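You operate a simulated robot arm through the tools that you are given. There is no shell and no other tool.

Carry out the task below with a simulated robot arm. There is one attempt and no reset: what you move stays moved.

Task
Move both white blocks from the blue tray to the labelled carton, shut it, push the tray to the carousel.
Fine: the tray ends beside the carousel's grey cover, not lifted. Set down upright: white valve block.
Where things are to end (x, y in the base frame): blue shipping tray within 25 mm of [860, 120].
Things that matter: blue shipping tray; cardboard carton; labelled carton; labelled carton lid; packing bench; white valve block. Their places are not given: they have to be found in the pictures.

It is judged by the outcome, as a careful person would: the job done as asked, and still so three seconds after it is handed in. It fails if anything else is knocked over, pushed out of place, dropped, spilled or broken. Lids that push on must go on centred and level and be pressed home; caps that screw on are set level and turned clockwise until they are tight.

Robot
A 7-joint arm with a two-finger parallel gripper, fixed in place. Base frame: the origin is on the floor under the middle of its stand, x ahead of it, y to its left, z up; the work surface is at about z = 860. Readings come in mm, degrees, newtons and seconds.
It reaches about 1147 mm from its shoulder. Its first joint turns from -166.0 to 166.0 degrees. Payload 3.43 kg.
Tool frame: the origin (TCP) lies between the finger pads and is the grasp point; the fingertips stand 30 mm ahead of it; z points along the fingers, y is the line along which they close. The gripper opens to 94 mm. The fingers are 28 mm wide and 10 mm thick; the gripper's body (50 by 96 mm) begins 55 mm behind the TCP.
Orientation is told as [roll, pitch, yaw] about the base's x, y, z axes, in that order, counted from this pose: with the fingers straight down and closing along the base's y, the tool's x points along the base's -x, its y along +y and its z along -z.

Tools
- The arm moves only by the tool send_rows. Its argument "increments" is a list of rows, each a list of 3 entries, a list of its own where there are three numbers: the turn, a rotation vector about the base's x, y, z in degrees, then the shift along the base's x, y, z in mm, then the gripper command, from -1 (fully open) to 1 (shut), values between in proportion. In form: [[[wx, wy, wz], [x, y, z], fingers], ...]. A call has 1 to 20 rows; each row is the pose to reach, as a shift and turn from the pose commanded when the call began. Rows are played at 5 a second. More than 50 mm and 8.6 degrees between two rows, or a gripper value outside its range, and nothing of the call is played. Where a pose cannot be reached the arm comes as near as it can. A force on the tool above 40 N (or 10 N above the force at the start of the call, whichever is more), or a blocked arm, ends the call early, and 0.2 s more pass. Each finger travels about 45 mm/s and halts on what it meets, pressing with about 43 N; the grip force reading is that of the motor and also rises with nothing between the fingers. The clock runs only during rows and for 0.2 s after the last one: add rows that repeat a pose to give the fingers time. It gives the time, the measured TCP pose, the force on the tool (base axes), the opening and the grip force at its end, in the units of the frame above (readings bear some noise), with the torque about the TCP (base axes, N m) and any sound that the robot's microphone picked up.
- Cameras (640 x 400 px; columns grow to the right, rows downward): "scene" is fixed at [222.3, 647.8, 1629.5]; the picture's right is [-0.30, -0.95, 0.00], its down [-0.80, 0.25, -0.54] and it looks along [0.52, -0.16, -0.84] (base axes); focal length 216 px, centre (320, 200). "wrist" rides on the gripper at [76, 14, -102] in the tool frame; the picture's right is [-0.18, 0.98, 0.00], its down [-0.75, -0.14, -0.64] and it looks along [-0.63, -0.12, 0.77] (tool axes); focal length 243 px, centre (320, 200).
- grab_frame(camera): a new picture of that camera. No time passes.
- probe_pixels(camera, pixels): for up to 12 pixels [column, row] of the newest picture of that camera ("zoom" is the newest enlarged one), the place [x, y, z] in the base frame of the surface seen there, good to about 2 mm. No time passes.
- close_up(camera, box): a new picture of the part [left, top, right, bottom] of that camera's present view, enlarged. No time passes.
- close_job(): hands the job in; it is judged then, once.

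Unless the task says otherwise, let go and move clear before handing in.

The tools are called after "Emit:" by a JSON object that holds its "api" and its "payload". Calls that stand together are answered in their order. send_rows: Moves the arm, as the interface text tells. Its arguments: {"type":"object","properties":{"increments":{"type":"array","items":{"type":"array"}}},"required":["increments"]} The other tools are called the same way: grab_frame (camera) takes a picture; probe_pixels (camera, pixels) gives the place of the surface under pixels of a picture; close_up (camera, box) takes an enlarged picture of a part of a camera's view; close_job () hands the job in.

At the start:

```text
clock: 0.0
eef_pos: [479.0, 395.4, 1387.0]
tool_rot: [-0.1, 0.0, 0.1]
ft_force: [-1.0, 0.1, 0.5]
ft_torque: [0.0, -0.02, 0.0]
gripper_width: 93.9
gripper_force: 0.0
```

scene: 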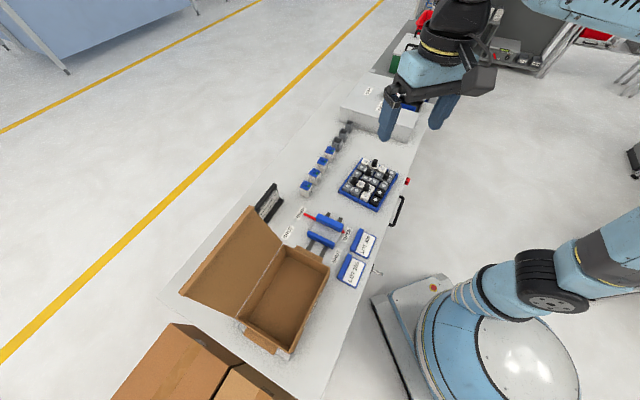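
wrist: 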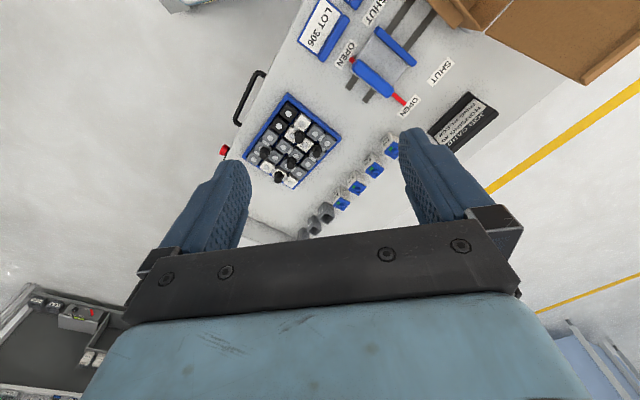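

The scene shows a bench with a blue tray of blocks near (368,185), an open carton near (280,285), and a grey cover near (380,105). I'll take enlarged views before moving.

Emit:
{"api": "close_up", "payload": {"camera": "scene", "box": [320, 140, 420, 220]}}

Emit:
{"api": "close_up", "payload": {"camera": "scene", "box": [160, 170, 400, 370]}}

Emit:
{"api": "close_up", "payload": {"camera": "wrist", "box": [220, 0, 480, 240]}}

Emit:
{"api": "close_up", "payload": {"camera": "scene", "box": [320, 30, 460, 150]}}

```text
5.00 times, centred on (370, 180) of scene
```

zoom: 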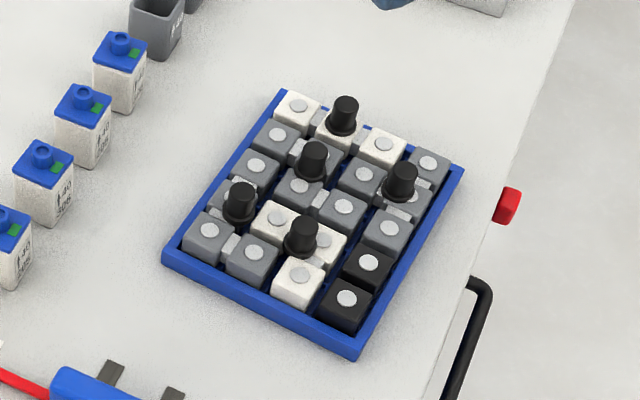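

```text
2.00 times, centred on (280, 270) of scene
```

zoom: 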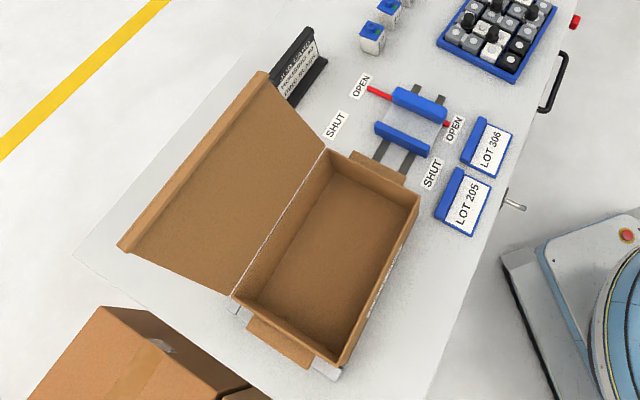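

```text
1.67 times, centred on (350, 120) of wrist
```

zoom: 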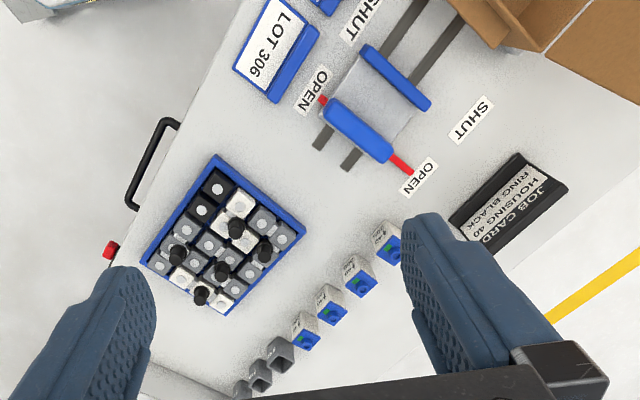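

```text
3.33 times, centred on (390, 90) of scene
```

zoom: 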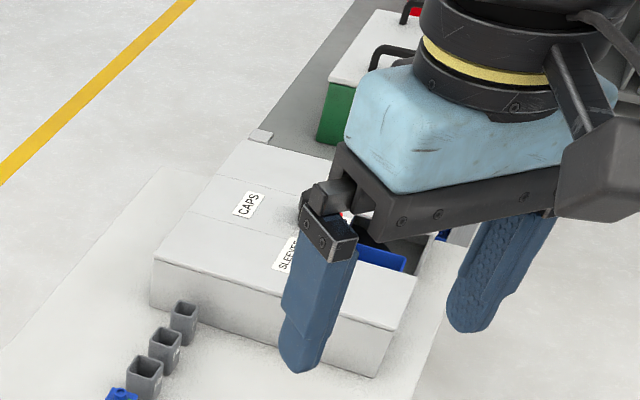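

The tray holds 3-cell pieces with black knobs. I think the two white ones are a row at the far edge and an L at the near side, but I need to check. Next I'll measure the tray, carton and cover, and look for labels.

Emit:
{"api": "grab_frame", "payload": {"camera": "scene"}}

Emit:
{"api": "close_up", "payload": {"camera": "scene", "box": [335, 150, 405, 215]}}

Emit:
{"api": "close_up", "payload": {"camera": "wrist", "box": [235, 80, 355, 200]}}

Emit:
{"api": "close_up", "payload": {"camera": "scene", "box": [230, 240, 350, 365]}}

Emit:
{"api": "close_up", "payload": {"camera": "scene", "box": [100, 300, 300, 400]}}

```text
taken
```

scene: 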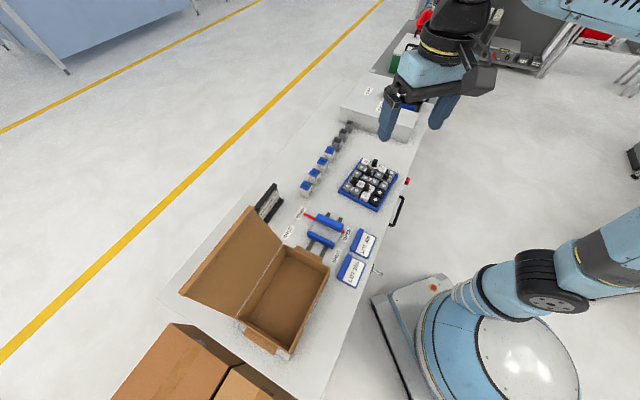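

```text
6.15 times, centred on (370, 182) of scene
```

zoom: 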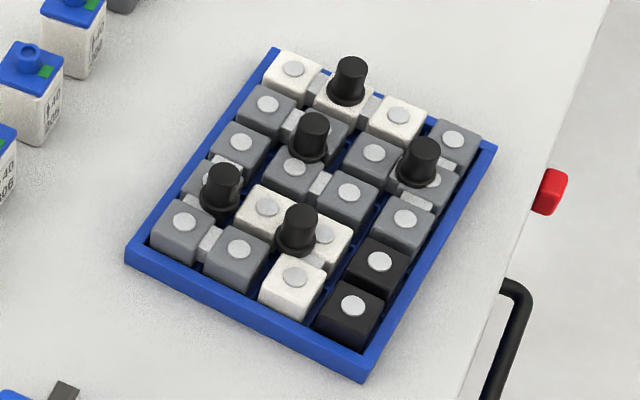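

```text
3.33 times, centred on (295, 140) of wrist
```

zoom: 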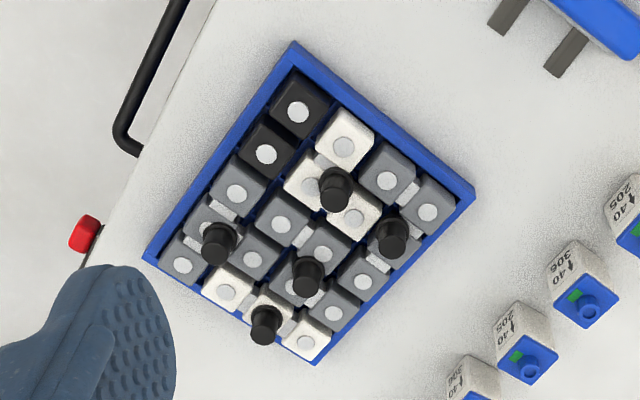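

```text
3.20 times, centred on (290, 302) of scene
```

zoom: 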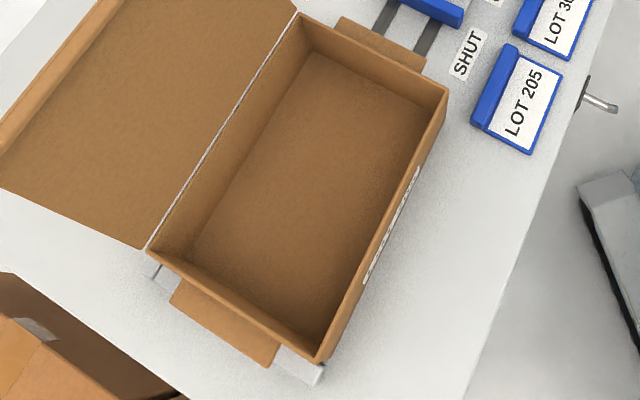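

```text
3.20 times, centred on (200, 350) of scene
```

zoom: 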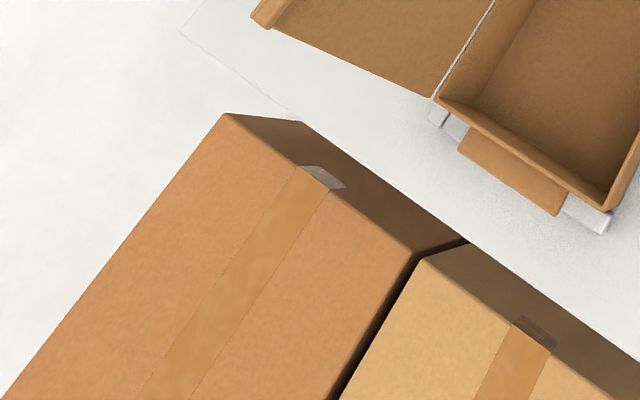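

The zoomed views confirm it. One white piece is a straight 3-cell bar with its knob on the middle cell. The other is an L of 3 cells with its knob on the corner cell. I'll probe coordinates of the tray and blocks.

Emit:
{"api": "close_up", "payload": {"camera": "scene", "box": [335, 150, 405, 215]}}

Emit:
{"api": "probe_pixels", "payload": {"camera": "zoom", "pixels": [[350, 63], [294, 68], [398, 115], [299, 213], [267, 208], [295, 278], [323, 236], [276, 52], [494, 150], [366, 375], [130, 255], [352, 306]]}}

Emit:
{"api": "probe_pixels", "payload": {"camera": "zoom", "pixels": [[184, 222], [221, 172], [240, 142], [311, 118], [424, 144], [406, 219], [452, 139], [376, 153], [349, 193], [294, 174], [550, 190], [450, 330]]}}

Emit:
{"api": "close_up", "payload": {"camera": "scene", "box": [170, 200, 350, 370]}}

```text
6.15 times, centred on (370, 182) of scene
```

zoom: 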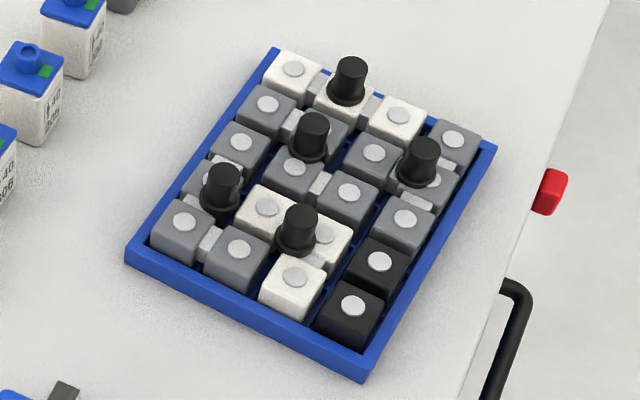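

```text
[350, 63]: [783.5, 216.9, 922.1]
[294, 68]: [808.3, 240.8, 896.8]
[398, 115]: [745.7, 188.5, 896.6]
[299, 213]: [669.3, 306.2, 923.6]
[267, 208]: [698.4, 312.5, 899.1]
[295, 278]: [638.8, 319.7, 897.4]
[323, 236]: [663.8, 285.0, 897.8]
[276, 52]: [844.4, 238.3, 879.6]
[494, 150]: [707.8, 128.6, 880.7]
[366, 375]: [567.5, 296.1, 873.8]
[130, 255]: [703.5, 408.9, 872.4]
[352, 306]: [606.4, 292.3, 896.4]
```

```text
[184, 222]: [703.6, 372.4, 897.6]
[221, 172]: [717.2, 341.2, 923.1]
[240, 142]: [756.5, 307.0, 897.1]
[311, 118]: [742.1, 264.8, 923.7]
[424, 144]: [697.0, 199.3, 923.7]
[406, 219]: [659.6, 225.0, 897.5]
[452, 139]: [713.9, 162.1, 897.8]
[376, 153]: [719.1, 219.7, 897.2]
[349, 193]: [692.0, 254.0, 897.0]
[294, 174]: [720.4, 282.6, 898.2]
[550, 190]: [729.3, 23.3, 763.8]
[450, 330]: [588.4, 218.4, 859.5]
```

```text
2.35 times, centred on (260, 285) of scene
```

zoom: 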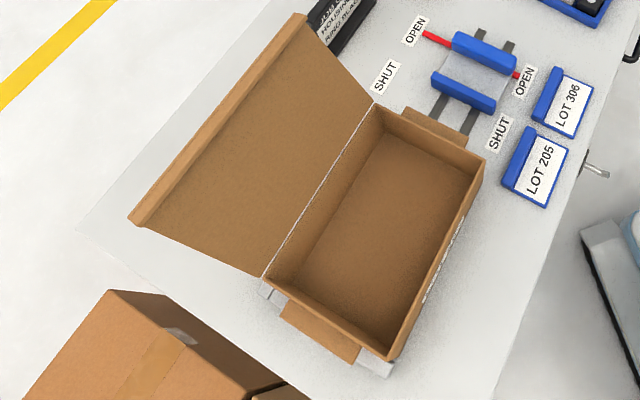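

The tray is a grid with about 41 mm pitch and knobs at the piece centroids, near (777,215) and (667,306). Now I'll probe the carton, lid, latch gauge and cover.

Emit:
{"api": "probe_pixels", "payload": {"camera": "zoom", "pixels": [[378, 105], [484, 160], [391, 358], [266, 278], [385, 130], [472, 180], [384, 340], [290, 265], [380, 230], [135, 220], [303, 18], [230, 140]]}}

Emit:
{"api": "probe_pixels", "payload": {"camera": "zoom", "pixels": [[430, 115], [470, 138], [290, 310], [355, 355], [375, 372], [445, 250], [437, 125], [300, 25], [150, 215], [320, 250], [260, 60], [270, 295]]}}

Emit:
{"api": "close_up", "payload": {"camera": "scene", "box": [320, 60, 440, 150]}}

Emit:
{"api": "close_up", "payload": {"camera": "wrist", "box": [400, 0, 640, 160]}}

```text
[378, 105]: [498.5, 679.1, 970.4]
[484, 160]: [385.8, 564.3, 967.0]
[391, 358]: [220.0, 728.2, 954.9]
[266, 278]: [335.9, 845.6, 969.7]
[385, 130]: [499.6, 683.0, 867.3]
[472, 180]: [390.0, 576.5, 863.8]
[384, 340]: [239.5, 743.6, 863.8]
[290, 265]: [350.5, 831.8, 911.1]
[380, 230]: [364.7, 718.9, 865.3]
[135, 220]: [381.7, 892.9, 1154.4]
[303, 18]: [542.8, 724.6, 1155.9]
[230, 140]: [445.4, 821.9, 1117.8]
```

```text
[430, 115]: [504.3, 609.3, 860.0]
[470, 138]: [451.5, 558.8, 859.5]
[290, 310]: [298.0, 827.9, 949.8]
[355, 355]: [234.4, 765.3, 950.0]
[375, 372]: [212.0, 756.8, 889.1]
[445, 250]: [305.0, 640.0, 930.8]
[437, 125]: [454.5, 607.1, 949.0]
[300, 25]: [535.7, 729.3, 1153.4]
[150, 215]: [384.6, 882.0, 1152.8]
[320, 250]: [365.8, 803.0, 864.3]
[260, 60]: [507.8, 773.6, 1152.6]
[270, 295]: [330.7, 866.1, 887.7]
```

```text
4.44 times, centred on (380, 105) of scene
```

zoom: 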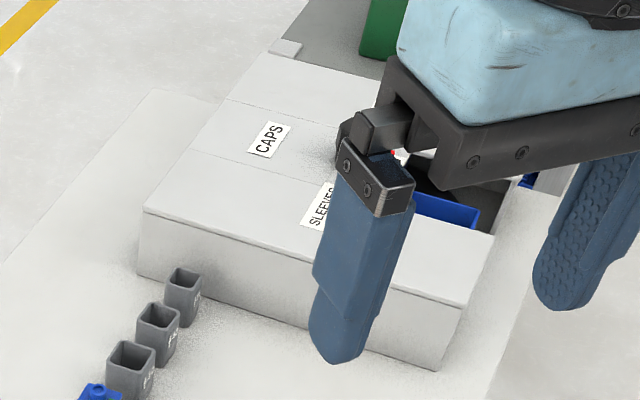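

```text
2.50 times, centred on (520, 80) of wrist
```

zoom: 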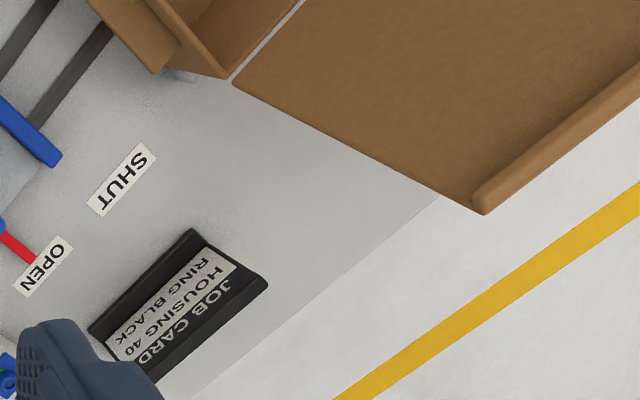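

The open carton has top corners near (498,679), (386,564), (220,728) and (336,846), with the floor at z≈864 and the rim at about 970. Its lid leans back past vertical. Now I'll probe the carousel cover, the grey cups and the neighbouring items.

Emit:
{"api": "close_up", "payload": {"camera": "scene", "box": [320, 60, 440, 150]}}

Emit:
{"api": "probe_pixels", "payload": {"camera": "zoom", "pixels": [[143, 210], [463, 304], [437, 367], [136, 270], [492, 238], [183, 285], [160, 320], [132, 360], [285, 48], [250, 180], [520, 300], [462, 215]]}}

Emit:
{"api": "probe_pixels", "payload": {"camera": "scene", "pixels": [[307, 186], [315, 173], [322, 160], [329, 150], [337, 142], [343, 133], [348, 126], [401, 200], [407, 181], [410, 160], [384, 215], [400, 150]]}}

```text
4.44 times, centred on (380, 105) of scene
```

zoom: 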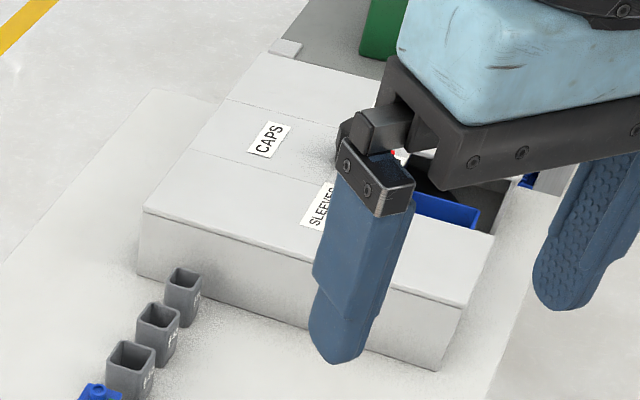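

```text
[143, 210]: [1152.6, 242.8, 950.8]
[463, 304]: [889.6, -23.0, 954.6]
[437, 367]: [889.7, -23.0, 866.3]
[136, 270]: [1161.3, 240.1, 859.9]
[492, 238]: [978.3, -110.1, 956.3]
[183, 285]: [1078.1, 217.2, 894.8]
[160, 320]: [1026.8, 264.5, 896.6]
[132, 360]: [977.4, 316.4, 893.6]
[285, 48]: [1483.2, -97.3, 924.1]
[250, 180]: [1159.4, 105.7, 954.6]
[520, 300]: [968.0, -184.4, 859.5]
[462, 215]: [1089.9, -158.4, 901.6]
```

```text
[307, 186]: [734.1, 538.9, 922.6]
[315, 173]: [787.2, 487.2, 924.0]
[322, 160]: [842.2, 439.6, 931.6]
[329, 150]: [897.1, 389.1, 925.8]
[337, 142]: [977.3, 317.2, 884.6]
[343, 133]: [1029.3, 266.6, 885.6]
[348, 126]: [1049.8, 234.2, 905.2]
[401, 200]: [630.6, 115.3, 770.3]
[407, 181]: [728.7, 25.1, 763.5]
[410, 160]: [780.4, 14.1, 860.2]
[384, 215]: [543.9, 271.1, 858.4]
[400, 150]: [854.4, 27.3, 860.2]
```

The cover's near face runs along x−y≈911, so a tray at (860,120) fits just in front of it. The I-piece knob is near (777,215), so I'll move above it with the gripper turned about −50° and look with the wrist camera.

Emit:
{"api": "send_rows", "payload": {"increments": [[[0, 0, -4.2], [25, -15, -24], -1], [[0, 0, -8.4], [50, -30, -48], -1], [[0, 0, -12.5], [75, -45, -72], -1], [[0, 0, -16.7], [99, -60, -96], -1], [[0, 0, -20.9], [124, -75, -120], -1], [[0, 0, -25.1], [149, -90, -144], -1], [[0, 0, -29.3], [174, -105, -168], -1], [[0, 0, -33.5], [199, -120, -191], -1], [[0, 0, -37.6], [223, -135, -215], -1], [[0, 0, -41.8], [248, -150, -239], -1], [[0, 0, -46], [273, -165, -263], -1], [[0, 0, -50.2], [298, -180.4, -287], -1], [[0, 0, -50.2], [298, -180.4, -287], -1]]}}

Emit:
{"api": "grab_frame", "payload": {"camera": "wrist"}}

Emit:
{"api": "grab_frame", "payload": {"camera": "scene"}}

```text
clock: 2.8
eef_pos: [778.2, 214.9, 1100.9]
tool_rot: [0.1, 0.0, -50.2]
ft_force: [-0.3, 0.8, 0.0]
ft_torque: [-0.01, 0.01, 0.01]
gripper_width: 94.3
gripper_force: 0.0
```

```text
taken
```

wrist: 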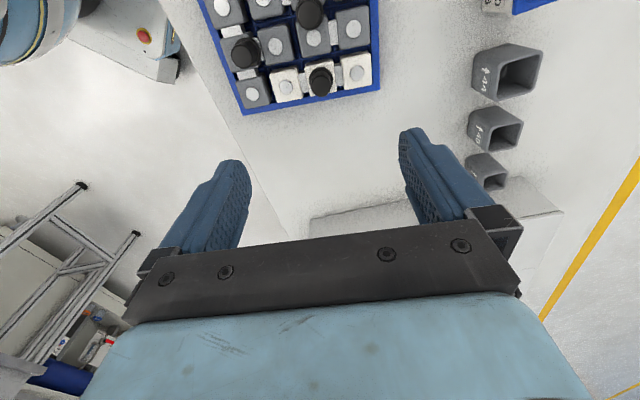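

```text
taken
```

scene: 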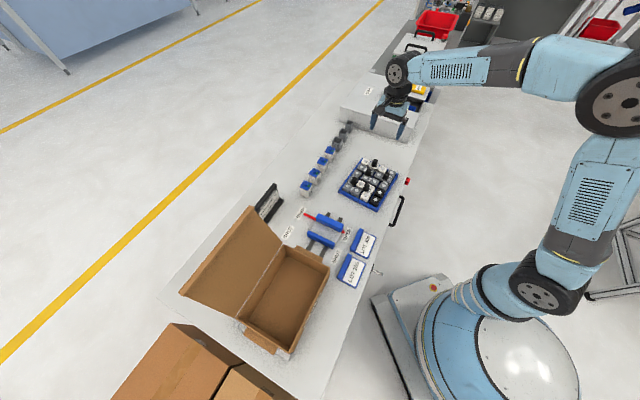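

The wrist view shows the I bar at the tray's far edge with its knob near pixel (320,80). I'll zoom in and probe the knob and cells.

Emit:
{"api": "close_up", "payload": {"camera": "wrist", "box": [200, 0, 400, 125]}}

Emit:
{"api": "probe_pixels", "payload": {"camera": "wrist", "pixels": [[321, 72], [320, 80], [287, 87], [357, 72], [310, 12], [244, 52], [252, 94], [246, 112], [378, 88], [321, 84], [274, 46], [312, 40]]}}

```text
3.20 times, centred on (300, 62) of wrist
```

zoom: 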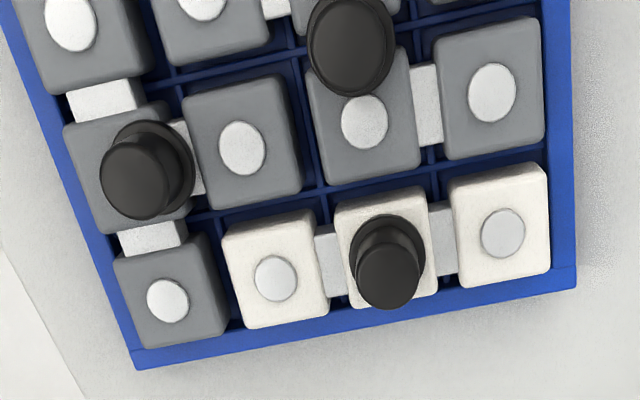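

```text
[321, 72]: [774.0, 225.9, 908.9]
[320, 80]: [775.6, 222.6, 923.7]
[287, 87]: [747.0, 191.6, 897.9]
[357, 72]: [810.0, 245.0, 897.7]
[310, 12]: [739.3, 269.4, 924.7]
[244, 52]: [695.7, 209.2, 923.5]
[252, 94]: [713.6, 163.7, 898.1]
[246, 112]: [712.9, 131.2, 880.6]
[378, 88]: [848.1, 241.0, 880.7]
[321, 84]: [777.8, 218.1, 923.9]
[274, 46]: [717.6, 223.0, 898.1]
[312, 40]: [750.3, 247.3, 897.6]
```

The knob top is near (778.6,217,924), and the cell tops and discs are at z≈898. I'll narrow the fingers to about 52 mm and go down to just above the knob to check alignment.

Emit:
{"api": "send_rows", "payload": {"increments": [[[0, 0, 0], [1, 1, -30], -0.1], [[0, 0, 0], [1.6, 2.2, -60], -0.1], [[0, 0, 0], [1.6, 2.2, -90], -0.1], [[0, 0, 0], [1.6, 2.2, -115], -0.1], [[0, 0, 0], [1.6, 2.2, -135], -0.1], [[0, 0, 0], [1.6, 2.2, -135], -0.1]]}}

Emit:
{"api": "grab_frame", "payload": {"camera": "wrist"}}

Emit:
{"api": "close_up", "payload": {"camera": "wrist", "box": [200, 80, 440, 230]}}

Emit:
{"api": "close_up", "payload": {"camera": "scene", "box": [335, 120, 415, 190]}}

```text
clock: 4.2
eef_pos: [780.1, 217.0, 964.8]
tool_rot: [-0.1, 0.0, -50.3]
ft_force: [0.8, -0.1, 0.5]
ft_torque: [0.01, -0.01, -0.01]
gripper_width: 51.7
gripper_force: 0.0
```

```text
taken
```

wrist: 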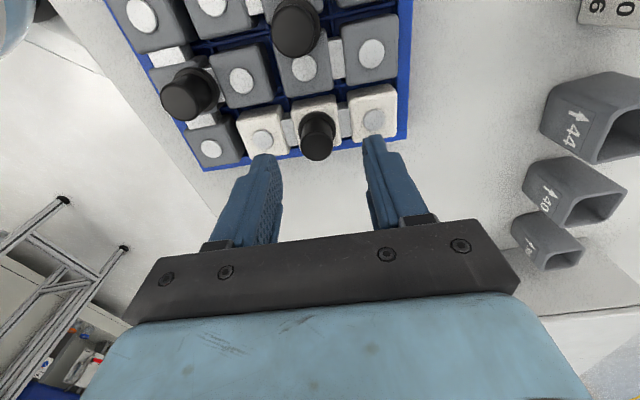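

```text
2.67 times, centred on (320, 155) of wrist
```

zoom: 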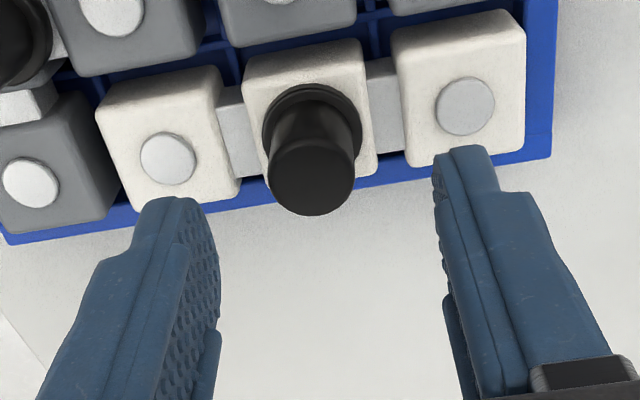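

```text
5.71 times, centred on (375, 155) of scene
```

zoom: 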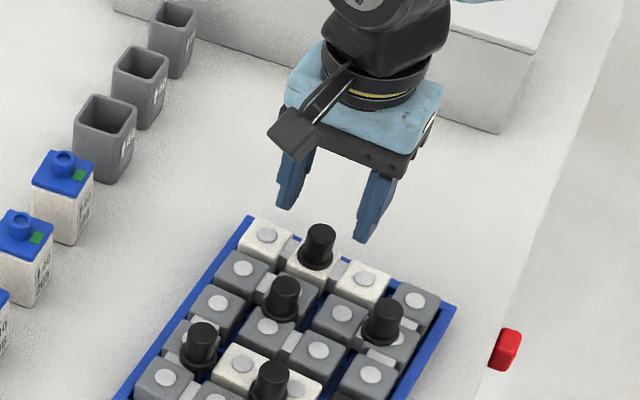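

The fingers straddle the bar. I'll probe the knob top and discs at this closer range to refine the centering.

Emit:
{"api": "close_up", "payload": {"camera": "wrist", "box": [200, 80, 440, 230]}}

Emit:
{"api": "probe_pixels", "payload": {"camera": "zoom", "pixels": [[312, 180], [270, 180], [352, 180], [312, 140], [312, 210], [168, 158], [465, 106], [264, 115], [358, 112], [180, 205], [463, 155], [312, 90]]}}

```text
2.67 times, centred on (320, 155) of wrist
```

zoom: 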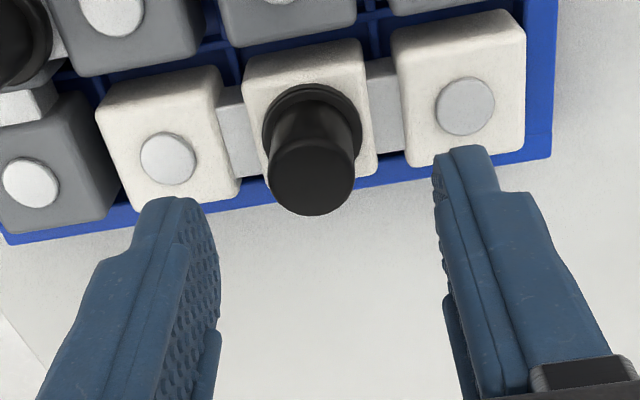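

```text
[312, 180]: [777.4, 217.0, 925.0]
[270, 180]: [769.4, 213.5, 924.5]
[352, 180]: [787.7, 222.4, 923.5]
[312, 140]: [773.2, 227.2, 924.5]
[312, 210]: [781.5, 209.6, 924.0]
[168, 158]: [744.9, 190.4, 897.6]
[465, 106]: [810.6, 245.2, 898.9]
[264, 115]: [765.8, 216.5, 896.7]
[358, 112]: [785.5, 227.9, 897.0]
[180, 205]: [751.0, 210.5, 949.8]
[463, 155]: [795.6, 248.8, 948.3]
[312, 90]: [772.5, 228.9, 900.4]
```

The knob centre is (777.8,217.9), so I'll correct by about (−1.7,+0.8), lower to a tip height of about 901, and close.

Emit:
{"api": "send_rows", "payload": {"increments": [[[0, 0, 0], [-1.7, 0.8, -8], -0.1], [[0, 0, 0], [-1.7, 0.8, -18], -0.1], [[0, 0, 0], [-1.7, 0.8, -27], -0.1], [[0, 0, 0], [-1.7, 0.8, -34], -0.1], [[0, 0, 0], [-1.7, 0.8, -34], -0.1]]}}

Emit:
{"api": "close_up", "payload": {"camera": "wrist", "box": [200, 80, 440, 230]}}

```text
clock: 5.4
eef_pos: [776.9, 217.7, 931.2]
tool_rot: [0.0, 0.0, -50.2]
ft_force: [-0.1, 0.8, 0.4]
ft_torque: [-0.01, 0.0, 0.01]
gripper_width: 51.7
gripper_force: 0.0
```

```text
2.67 times, centred on (320, 155) of wrist
```

zoom: 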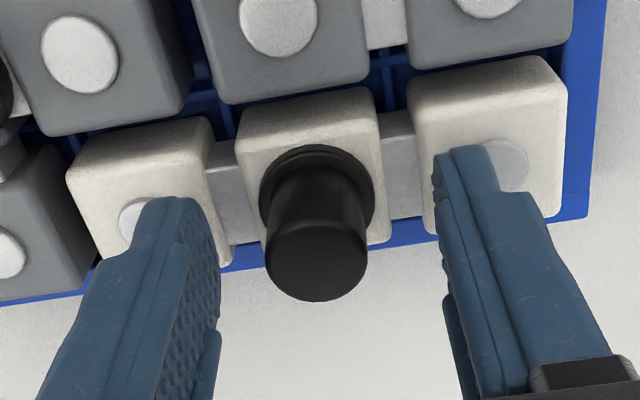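

No contact, and the knob sits centred between the fingers. I'll close on it now.

Emit:
{"api": "send_rows", "payload": {"increments": [[[0, 0, 0], [0, 0, 0], 0.3], [[0, 0, 0], [0, 0, 0], 0.6], [[0, 0, 0], [0, 0, 0], 1], [[0, 0, 0], [0, 0, 0], 1], [[0, 0, 0], [0, 0, 0], 1]]}}

Emit:
{"api": "close_up", "payload": {"camera": "wrist", "box": [200, 80, 440, 230]}}

```text
clock: 6.6
eef_pos: [777.5, 218.5, 932.9]
tool_rot: [0.0, 0.0, -50.2]
ft_force: [-0.8, -0.6, 1.6]
ft_torque: [0.03, -0.05, 0.02]
gripper_width: 20.4
gripper_force: 42.8
```

```text
2.67 times, centred on (320, 155) of wrist
```

zoom: 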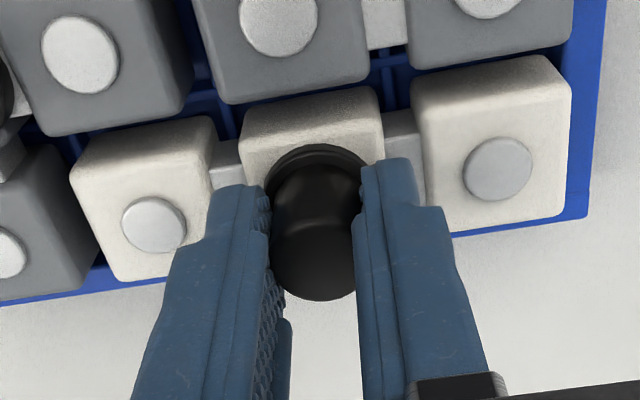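

The grip is at 20.4 mm with 43 N. I'll lift slowly straight up and watch for snagging.

Emit:
{"api": "send_rows", "payload": {"increments": [[[0, 0, 0], [0, 0, 4], 1], [[0, 0, 0], [0, 0, 9], 1], [[0, 0, 0], [0, 0, 15], 1], [[0, 0, 0], [0, 0, 22], 1], [[0, 0, 0], [0, 0, 30], 1], [[0, 0, 0], [0, 0, 40], 1], [[0, 0, 0], [0, 0, 55], 1], [[0, 0, 0], [0, 0, 70], 1], [[0, 0, 0], [0, 0, 70], 1]]}}

Emit:
{"api": "grab_frame", "payload": {"camera": "wrist"}}

Emit:
{"api": "close_up", "payload": {"camera": "scene", "box": [335, 120, 415, 210]}}

```text
clock: 8.6
eef_pos: [778.1, 218.2, 1003.1]
tool_rot: [-0.1, 0.0, -50.2]
ft_force: [-0.1, 0.1, -0.9]
ft_torque: [0.05, 0.01, 0.02]
gripper_width: 20.7
gripper_force: 43.2
```

```text
taken
```

wrist: 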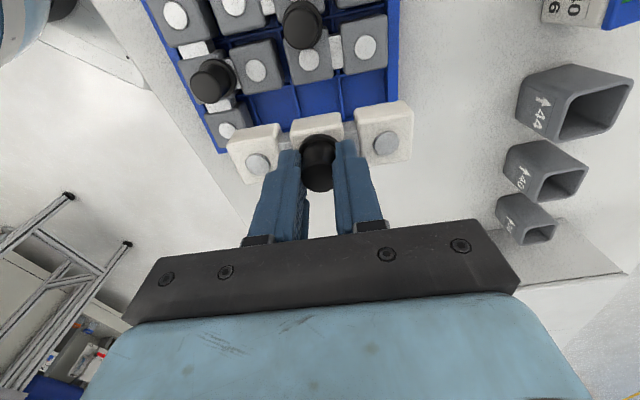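

```text
4.44 times, centred on (375, 165) of scene
```

zoom: 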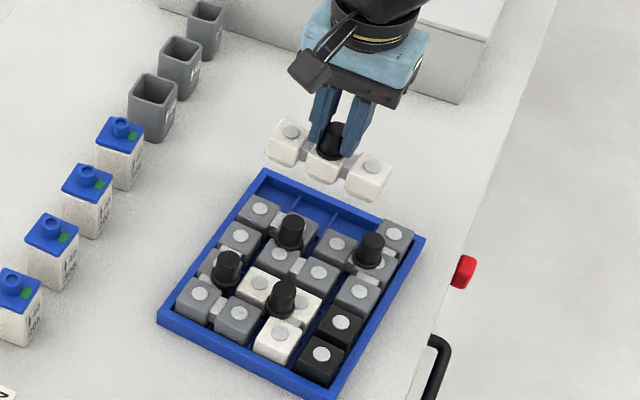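

The bar lifted out cleanly and the neighbours look undisturbed. I'll carry it at about z=1070 over the carton's far-left half, near (318,747), turning +5.2° to match the carton.

Emit:
{"api": "send_rows", "payload": {"increments": [[[0, 0, 0], [0, 0, 30], 1], [[0, 0, 0], [0, 0, 67], 1], [[0, 0, 0.3], [-13.1, 15.1, 67], 1], [[0, 0, 0.6], [-32.8, 37.7, 67], 1], [[0, 0, 0.9], [-59.1, 67.9, 67], 1], [[0, 0, 1.2], [-88.6, 101.9, 67], 1], [[0, 0, 1.5], [-118.1, 135.8, 67], 1], [[0, 0, 1.8], [-147.6, 169.8, 67], 1], [[0, 0, 2.1], [-177.2, 203.8, 67], 1], [[0, 0, 2.4], [-206.7, 237.7, 67], 1], [[0, 0, 2.7], [-236.2, 271.7, 67], 1], [[0, 0, 3.0], [-265.8, 305.6, 67], 1], [[0, 0, 3.3], [-295.3, 339.6, 67], 1], [[0, 0, 3.6], [-324.8, 373.5, 67], 1], [[0, 0, 3.9], [-354.3, 407.5, 67], 1], [[0, 0, 4.2], [-383.9, 441.5, 67], 1], [[0, 0, 4.5], [-413.4, 475.4, 67], 1], [[0, 0, 4.8], [-439.7, 505.6, 67], 1], [[0, 0, 5.0], [-454.1, 522.2, 67], 1], [[0, 0, 5.2], [-460, 529, 67], 1]]}}

Emit:
{"api": "grab_frame", "payload": {"camera": "wrist"}}

Emit:
{"api": "grab_frame", "payload": {"camera": "scene"}}

Emit:
{"api": "close_up", "payload": {"camera": "scene", "box": [170, 200, 350, 370]}}

```text
clock: 12.8
eef_pos: [318.6, 747.0, 1068.7]
tool_rot: [0.0, 0.0, -45.0]
ft_force: [0.0, 0.0, -1.0]
ft_torque: [0.01, -0.02, 0.02]
gripper_width: 20.8
gripper_force: 43.1
```

```text
taken
```

wrist: 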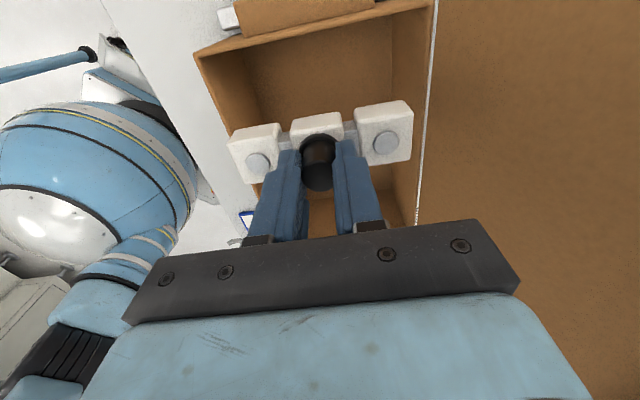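

```text
taken
```

scene: 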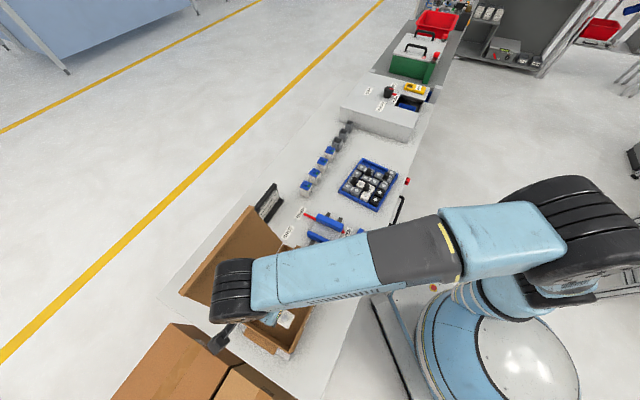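

```text
2.35 times, centred on (260, 285) of scene
```

zoom: 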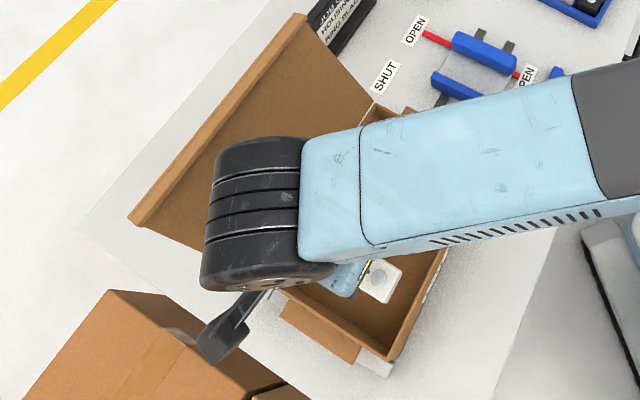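

The wrist's black joint is close to the open lid in this view, around zoom pixel (255,215). I'll probe it for clearance before going down.

Emit:
{"api": "close_up", "payload": {"camera": "scene", "box": [170, 200, 350, 370]}}

Emit:
{"api": "probe_pixels", "payload": {"camera": "zoom", "pixels": [[210, 250], [215, 190], [230, 150], [260, 140], [300, 145], [255, 215], [310, 160], [340, 200], [220, 340], [265, 280], [205, 275], [190, 200]]}}

Emit:
{"api": "probe_pixels", "payload": {"camera": "wrist", "pixels": [[320, 175], [257, 162], [386, 143], [198, 55], [434, 5], [250, 100], [330, 90], [390, 80], [418, 220], [258, 185], [305, 205], [225, 18]]}}

```text
2.35 times, centred on (260, 285) of scene
```

zoom: 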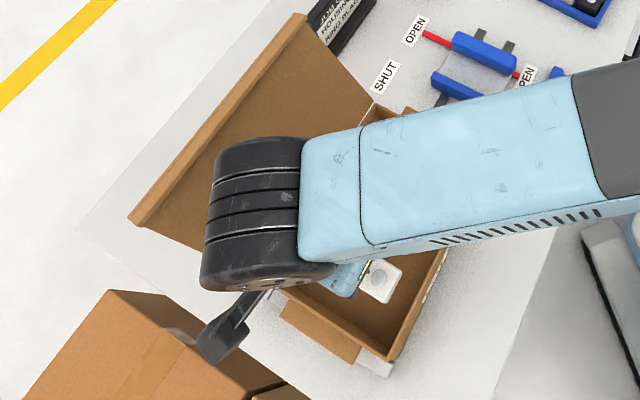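

```text
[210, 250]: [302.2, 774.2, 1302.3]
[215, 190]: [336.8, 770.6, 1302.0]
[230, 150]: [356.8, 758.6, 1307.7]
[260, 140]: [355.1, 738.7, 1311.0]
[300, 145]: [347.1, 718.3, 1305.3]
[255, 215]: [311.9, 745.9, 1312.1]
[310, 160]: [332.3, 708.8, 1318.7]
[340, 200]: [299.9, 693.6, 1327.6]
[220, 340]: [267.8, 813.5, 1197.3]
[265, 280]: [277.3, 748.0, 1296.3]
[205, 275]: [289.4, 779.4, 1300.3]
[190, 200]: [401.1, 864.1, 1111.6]
```

```text
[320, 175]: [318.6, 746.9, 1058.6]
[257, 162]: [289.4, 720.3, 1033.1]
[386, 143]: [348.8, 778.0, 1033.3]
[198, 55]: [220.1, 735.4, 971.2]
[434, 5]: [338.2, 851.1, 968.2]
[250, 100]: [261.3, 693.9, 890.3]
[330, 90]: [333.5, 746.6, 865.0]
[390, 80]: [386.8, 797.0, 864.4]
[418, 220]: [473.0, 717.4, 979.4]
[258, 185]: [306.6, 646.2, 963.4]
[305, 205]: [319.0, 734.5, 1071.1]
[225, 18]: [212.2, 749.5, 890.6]
```

Clearance to the lid is about 40 mm at the gripper and 95 mm at the joint, and the bar is well inside the walls. I'll check the empty tray floor height to know how tall the block is.

Emit:
{"api": "close_up", "payload": {"camera": "scene", "box": [335, 150, 405, 215]}}

Emit:
{"api": "probe_pixels", "payload": {"camera": "zoom", "pixels": [[310, 80], [335, 90], [360, 100], [295, 72], [400, 120], [420, 130], [380, 115], [345, 100], [276, 52], [494, 150], [366, 375], [130, 255]]}}

Emit:
{"api": "close_up", "payload": {"camera": "wrist", "box": [200, 80, 440, 230]}}

```text
6.15 times, centred on (370, 182) of scene
```

zoom: 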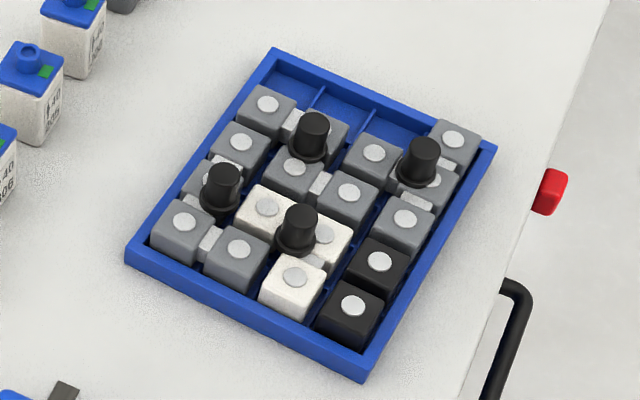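

```text
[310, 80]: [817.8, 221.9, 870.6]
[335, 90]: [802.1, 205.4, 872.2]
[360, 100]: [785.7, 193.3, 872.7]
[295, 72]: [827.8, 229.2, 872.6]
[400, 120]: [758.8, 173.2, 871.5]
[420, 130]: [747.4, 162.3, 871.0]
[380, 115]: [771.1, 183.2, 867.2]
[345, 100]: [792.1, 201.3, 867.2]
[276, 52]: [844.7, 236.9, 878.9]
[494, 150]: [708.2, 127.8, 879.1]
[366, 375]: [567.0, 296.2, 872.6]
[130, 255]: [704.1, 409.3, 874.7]
```

```text
2.67 times, centred on (320, 155) of wrist
```

zoom: 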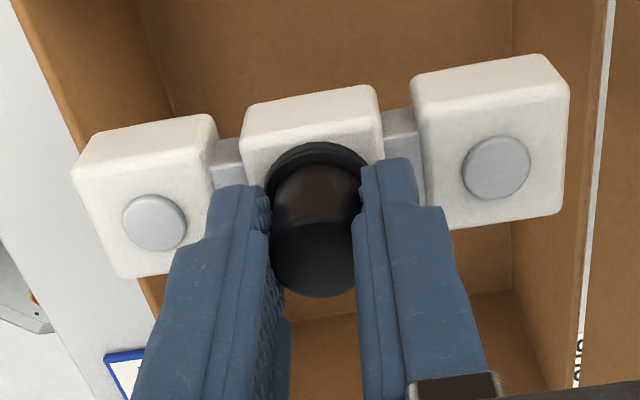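

The tray floor is about 866 and the carton floor about 864.5, so the bar should touch down at TCP z≈931. I'll lower to about 938 first.

Emit:
{"api": "send_rows", "payload": {"increments": [[[0, 0, 0], [0, 0, -20], 1], [[0, 0, 0], [0, 0, -45], 1], [[0, 0, 0], [0, 0, -70], 1], [[0, 0, 0], [0, 0, -95], 1], [[0, 0, 0], [0, 0, -112], 1], [[0, 0, 0], [0, 0, -124], 1], [[0, 0, 0], [0, 0, -130], 1], [[0, 0, 0], [0, 0, -130], 1]]}}

Emit:
{"api": "grab_frame", "payload": {"camera": "wrist"}}

Emit:
{"api": "grab_frame", "payload": {"camera": "scene"}}

```text
clock: 14.6
eef_pos: [317.8, 747.1, 939.3]
tool_rot: [-0.1, 0.0, -45.0]
ft_force: [0.1, 0.5, -1.8]
ft_torque: [-0.01, -0.02, -0.02]
gripper_width: 20.7
gripper_force: 42.5
```

```text
taken
```

wrist: 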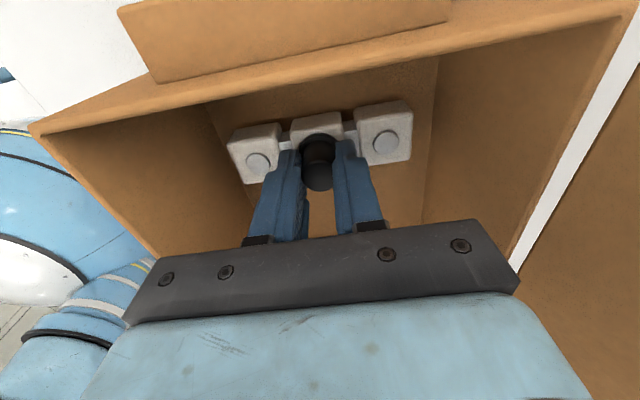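

```text
taken
```

scene: 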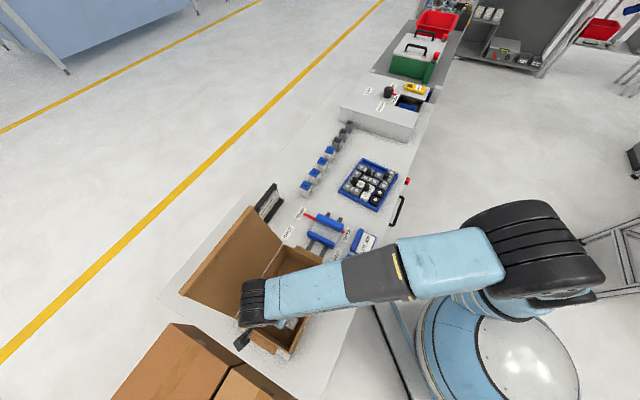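

All clear inside the carton. I'll lower gently in small steps to feel the floor.

Emit:
{"api": "send_rows", "payload": {"increments": [[[0, 0, 0], [0, 0, -2], 1], [[0, 0, 0], [0, 0, -4], 1], [[0, 0, 0], [0, 0, -5.5], 1], [[0, 0, 0], [0, 0, -5.5], 1]]}}

```text
clock: 15.6
eef_pos: [317.6, 747.4, 934.4]
tool_rot: [0.0, 0.0, -44.9]
ft_force: [0.4, -0.5, -1.3]
ft_torque: [-0.02, 0.02, -0.03]
gripper_width: 20.7
gripper_force: 42.8
```

No contact yet at 934.4, so I'll continue in 1 mm steps.

Emit:
{"api": "send_rows", "payload": {"increments": [[[0, 0, 0], [0, 0, -1], 1], [[0, 0, 0], [0, 0, -1.5], 1], [[0, 0, 0], [0, 0, -2], 1], [[0, 0, 0], [0, 0, -2], 1]]}}

```text
clock: 16.6
eef_pos: [317.7, 747.6, 932.9]
tool_rot: [0.1, 0.1, -45.0]
ft_force: [0.6, 1.2, 11.9]
ft_torque: [-0.27, 0.25, 0.0]
gripper_width: 20.5
gripper_force: 43.3
```

The floor is felt at TCP z≈932.9 with +12 N, so the bar is seated. I'll ease off slightly, open the fingers and rise.

Emit:
{"api": "send_rows", "payload": {"increments": [[[0, 0, 0], [0, 0, 0.8], 1], [[0, 0, 0], [0, 0, 0.8], 0.5], [[0, 0, 0], [0, 0, 0.8], 0.2], [[0, 0, 0], [0, 0, 0.8], 0.0], [[0, 0, 0], [0, 0, 0.8], 0.0], [[0, 0, 0], [0, 0, 10], 0.0], [[0, 0, 0], [0, 0, 25], 0.0], [[0, 0, 0], [0, 0, 50], 0.0], [[0, 0, 0], [0, 0, 90], 0.0], [[0, 0, 0], [0, 0, 137], 0.0], [[0, 0, 0], [0, 0, 137], 0.0]]}}

Emit:
{"api": "grab_frame", "payload": {"camera": "wrist"}}

Emit:
{"api": "close_up", "payload": {"camera": "wrist", "box": [180, 0, 460, 175]}}

```text
clock: 19.0
eef_pos: [318.2, 746.4, 1068.1]
tool_rot: [0.0, 0.0, -45.0]
ft_force: [-0.3, 0.1, 0.3]
ft_torque: [0.0, -0.02, -0.01]
gripper_width: 47.2
gripper_force: 0.2
```

```text
taken
```

wrist: 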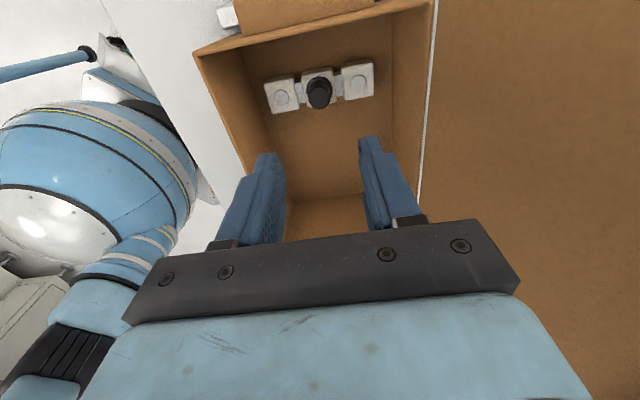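

```text
2.29 times, centred on (320, 88) of wrist
```

zoom: 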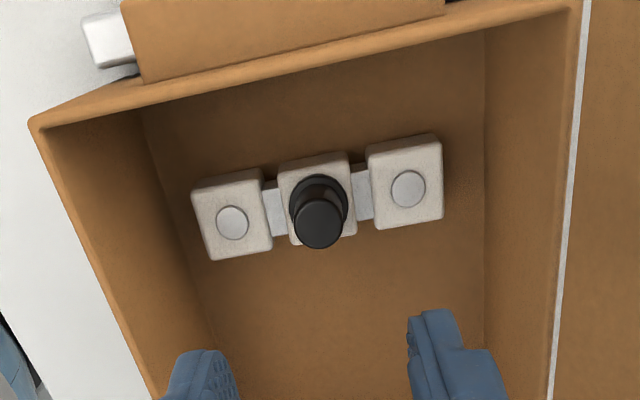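

The bar stands upright on the carton floor. Now I'll fly back above the L piece near (668,308) with yaw −50°.

Emit:
{"api": "send_rows", "payload": {"increments": [[[0, 0, -0.3], [12, -16, 0], 0], [[0, 0, -0.7], [35, -44, 0], 0], [[0, 0, -1.1], [62, -78, 0], 0], [[0, 0, -1.5], [90, -113, 0], 0], [[0, 0, -1.9], [118, -148, 0], 0], [[0, 0, -2.3], [146, -183, 0], 0], [[0, 0, -2.7], [174, -218, 0], 0], [[0, 0, -3.1], [202, -253, 0], 0], [[0, 0, -3.5], [230, -288, 0], 0], [[0, 0, -3.9], [258, -323, 0], 0], [[0, 0, -4.3], [286, -358, 0], 0], [[0, 0, -4.7], [314, -393, 0], 0], [[0, 0, -5], [338, -423, 0], 0], [[0, 0, -5.2], [350, -438, 0], 0], [[0, 0, -5.2], [350, -438, 0], 0]]}}

Emit:
{"api": "grab_frame", "payload": {"camera": "wrist"}}

Emit:
{"api": "grab_frame", "payload": {"camera": "scene"}}

Emit:
{"api": "close_up", "payload": {"camera": "wrist", "box": [200, 0, 440, 150]}}

```text
clock: 22.2
eef_pos: [667.7, 308.7, 1067.4]
tool_rot: [0.0, -0.1, -50.2]
ft_force: [-0.2, 0.3, -0.3]
ft_torque: [0.02, -0.02, 0.01]
gripper_width: 47.0
gripper_force: 0.1
```

```text
taken
```

wrist: 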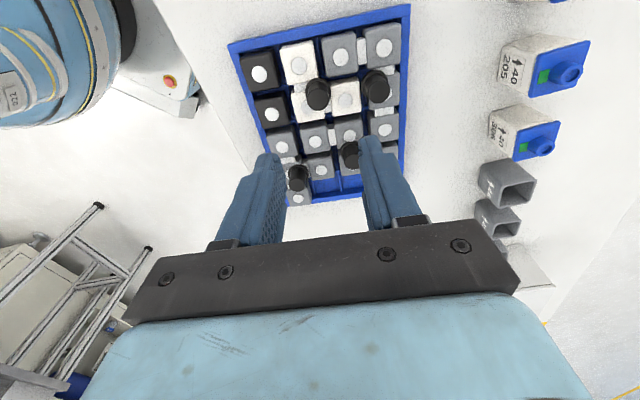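

```text
taken
```

scene: 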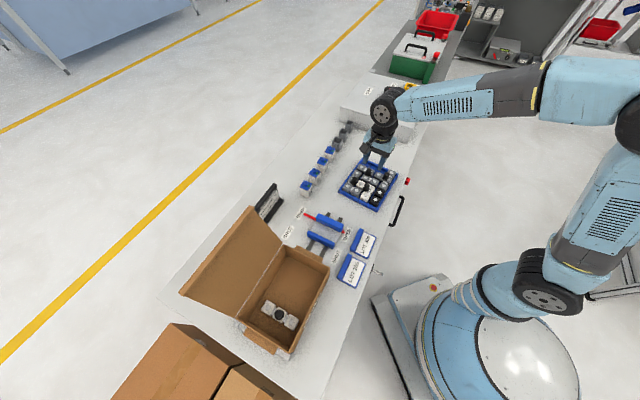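

```text
2.67 times, centred on (320, 75) of wrist
```

zoom: 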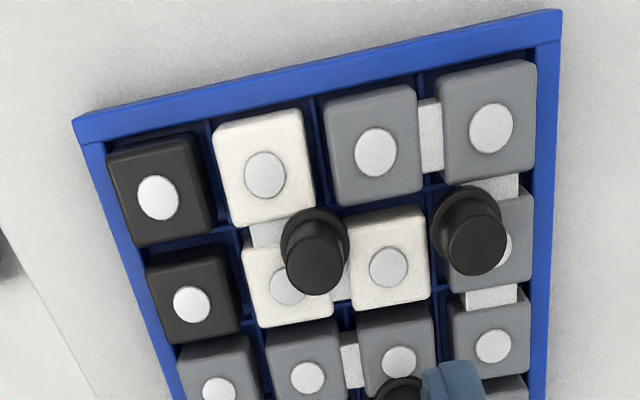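

The L piece and its knob (zoom pixel about 313,262) are clearly visible. I'll probe its exact position.

Emit:
{"api": "probe_pixels", "payload": {"camera": "zoom", "pixels": [[313, 265], [290, 265], [337, 265], [313, 243], [313, 288], [264, 174], [388, 268], [282, 288], [472, 248], [452, 248], [494, 248], [400, 395]]}}

```text
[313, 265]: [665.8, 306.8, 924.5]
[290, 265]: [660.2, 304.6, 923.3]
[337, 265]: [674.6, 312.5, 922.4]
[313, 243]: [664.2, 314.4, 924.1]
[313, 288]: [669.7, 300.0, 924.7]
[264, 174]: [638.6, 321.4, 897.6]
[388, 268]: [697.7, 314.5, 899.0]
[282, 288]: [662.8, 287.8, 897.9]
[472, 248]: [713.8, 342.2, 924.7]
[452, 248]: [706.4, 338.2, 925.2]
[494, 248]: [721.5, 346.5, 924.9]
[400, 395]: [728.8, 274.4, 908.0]
```

The L knob centre is (667.1,307.8,924). I'll lower to about z=960 with fingers at 45 mm and recheck.

Emit:
{"api": "send_rows", "payload": {"increments": [[[0, 0, 0], [-0.8, -1, -25], 0], [[0, 0, 0], [-0.8, -1, -55], 0], [[0, 0, 0], [-0.8, -1, -80], 0], [[0, 0, 0], [-0.8, -1, -104], 0], [[0, 0, 0], [-0.8, -1, -104], 0]]}}

Emit:
{"api": "close_up", "payload": {"camera": "wrist", "box": [200, 80, 440, 230]}}

Emit:
{"api": "probe_pixels", "payload": {"camera": "zoom", "pixels": [[312, 180], [270, 180], [352, 180], [312, 140], [312, 210], [190, 210], [460, 160], [150, 140], [130, 110], [520, 150], [400, 100], [300, 60]]}}

```text
clock: 23.4
eef_pos: [667.5, 307.5, 963.7]
tool_rot: [0.0, 0.1, -50.1]
ft_force: [-0.7, -0.9, 0.4]
ft_torque: [-0.01, -0.02, 0.0]
gripper_width: 46.8
gripper_force: 0.1
```

```text
2.67 times, centred on (320, 155) of wrist
```

zoom: 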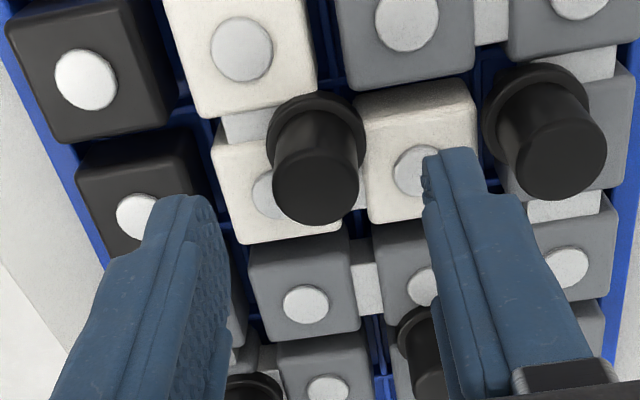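

```text
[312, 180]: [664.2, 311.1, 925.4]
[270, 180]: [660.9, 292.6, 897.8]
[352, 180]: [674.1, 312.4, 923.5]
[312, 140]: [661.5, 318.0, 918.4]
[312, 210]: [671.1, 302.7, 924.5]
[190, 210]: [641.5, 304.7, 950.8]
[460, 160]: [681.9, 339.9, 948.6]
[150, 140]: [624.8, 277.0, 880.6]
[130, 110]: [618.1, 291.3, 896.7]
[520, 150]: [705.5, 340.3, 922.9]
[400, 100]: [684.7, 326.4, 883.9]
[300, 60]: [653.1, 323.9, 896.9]
```

Alignment is good. I'll narrow to 40 mm for clearance to the neighbouring knob and lower to grasp height.

Emit:
{"api": "send_rows", "payload": {"increments": [[[0, 0, 0], [0, 0.2, 0], 0.15], [[0, 0, 0], [0, 0.2, -10], 0.15], [[0, 0, 0], [0, 0.2, -20], 0.15], [[0, 0, 0], [0, 0.2, -28], 0.15], [[0, 0, 0], [0, 0.2, -32.5], 0.15], [[0, 0, 0], [0, 0.2, -32.5], 0.15]]}}

Emit:
{"api": "close_up", "payload": {"camera": "wrist", "box": [200, 80, 440, 230]}}

```text
clock: 24.8
eef_pos: [666.6, 307.9, 932.2]
tool_rot: [0.0, 0.0, -50.1]
ft_force: [-0.3, -0.7, 0.4]
ft_torque: [0.01, 0.0, 0.03]
gripper_width: 40.0
gripper_force: 0.1
```

```text
2.67 times, centred on (320, 155) of wrist
```

zoom: 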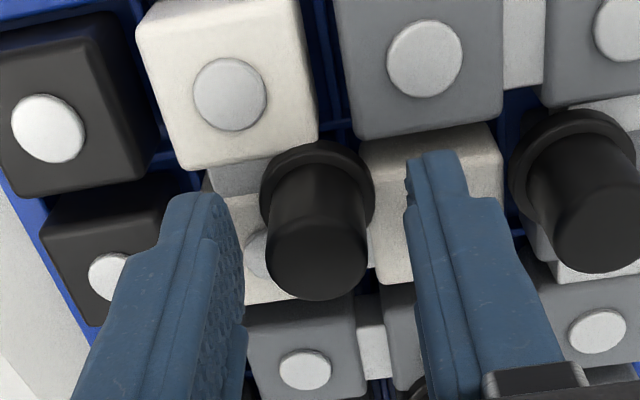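

The knob is centred between the fingers with no contact, so I'll close.

Emit:
{"api": "send_rows", "payload": {"increments": [[[0, 0, 0], [0, 0, 0], 0.4], [[0, 0, 0], [0, 0, 0], 0.6], [[0, 0, 0], [0, 0, 0], 1], [[0, 0, 0], [0, 0, 0], 1], [[0, 0, 0], [0, 0, 0], 1]]}}

Emit:
{"api": "close_up", "payload": {"camera": "wrist", "box": [200, 80, 440, 230]}}

```text
clock: 26.0
eef_pos: [666.7, 307.9, 932.4]
tool_rot: [0.0, 0.0, -50.2]
ft_force: [0.7, 0.3, 0.1]
ft_torque: [0.01, 0.02, 0.0]
gripper_width: 20.7
gripper_force: 43.3
```

```text
2.67 times, centred on (320, 155) of wrist
```

zoom: 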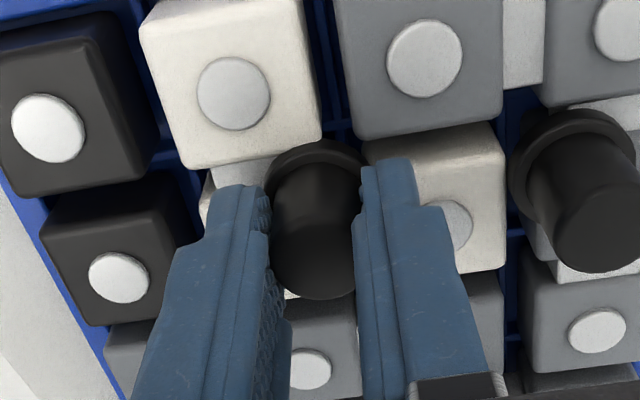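

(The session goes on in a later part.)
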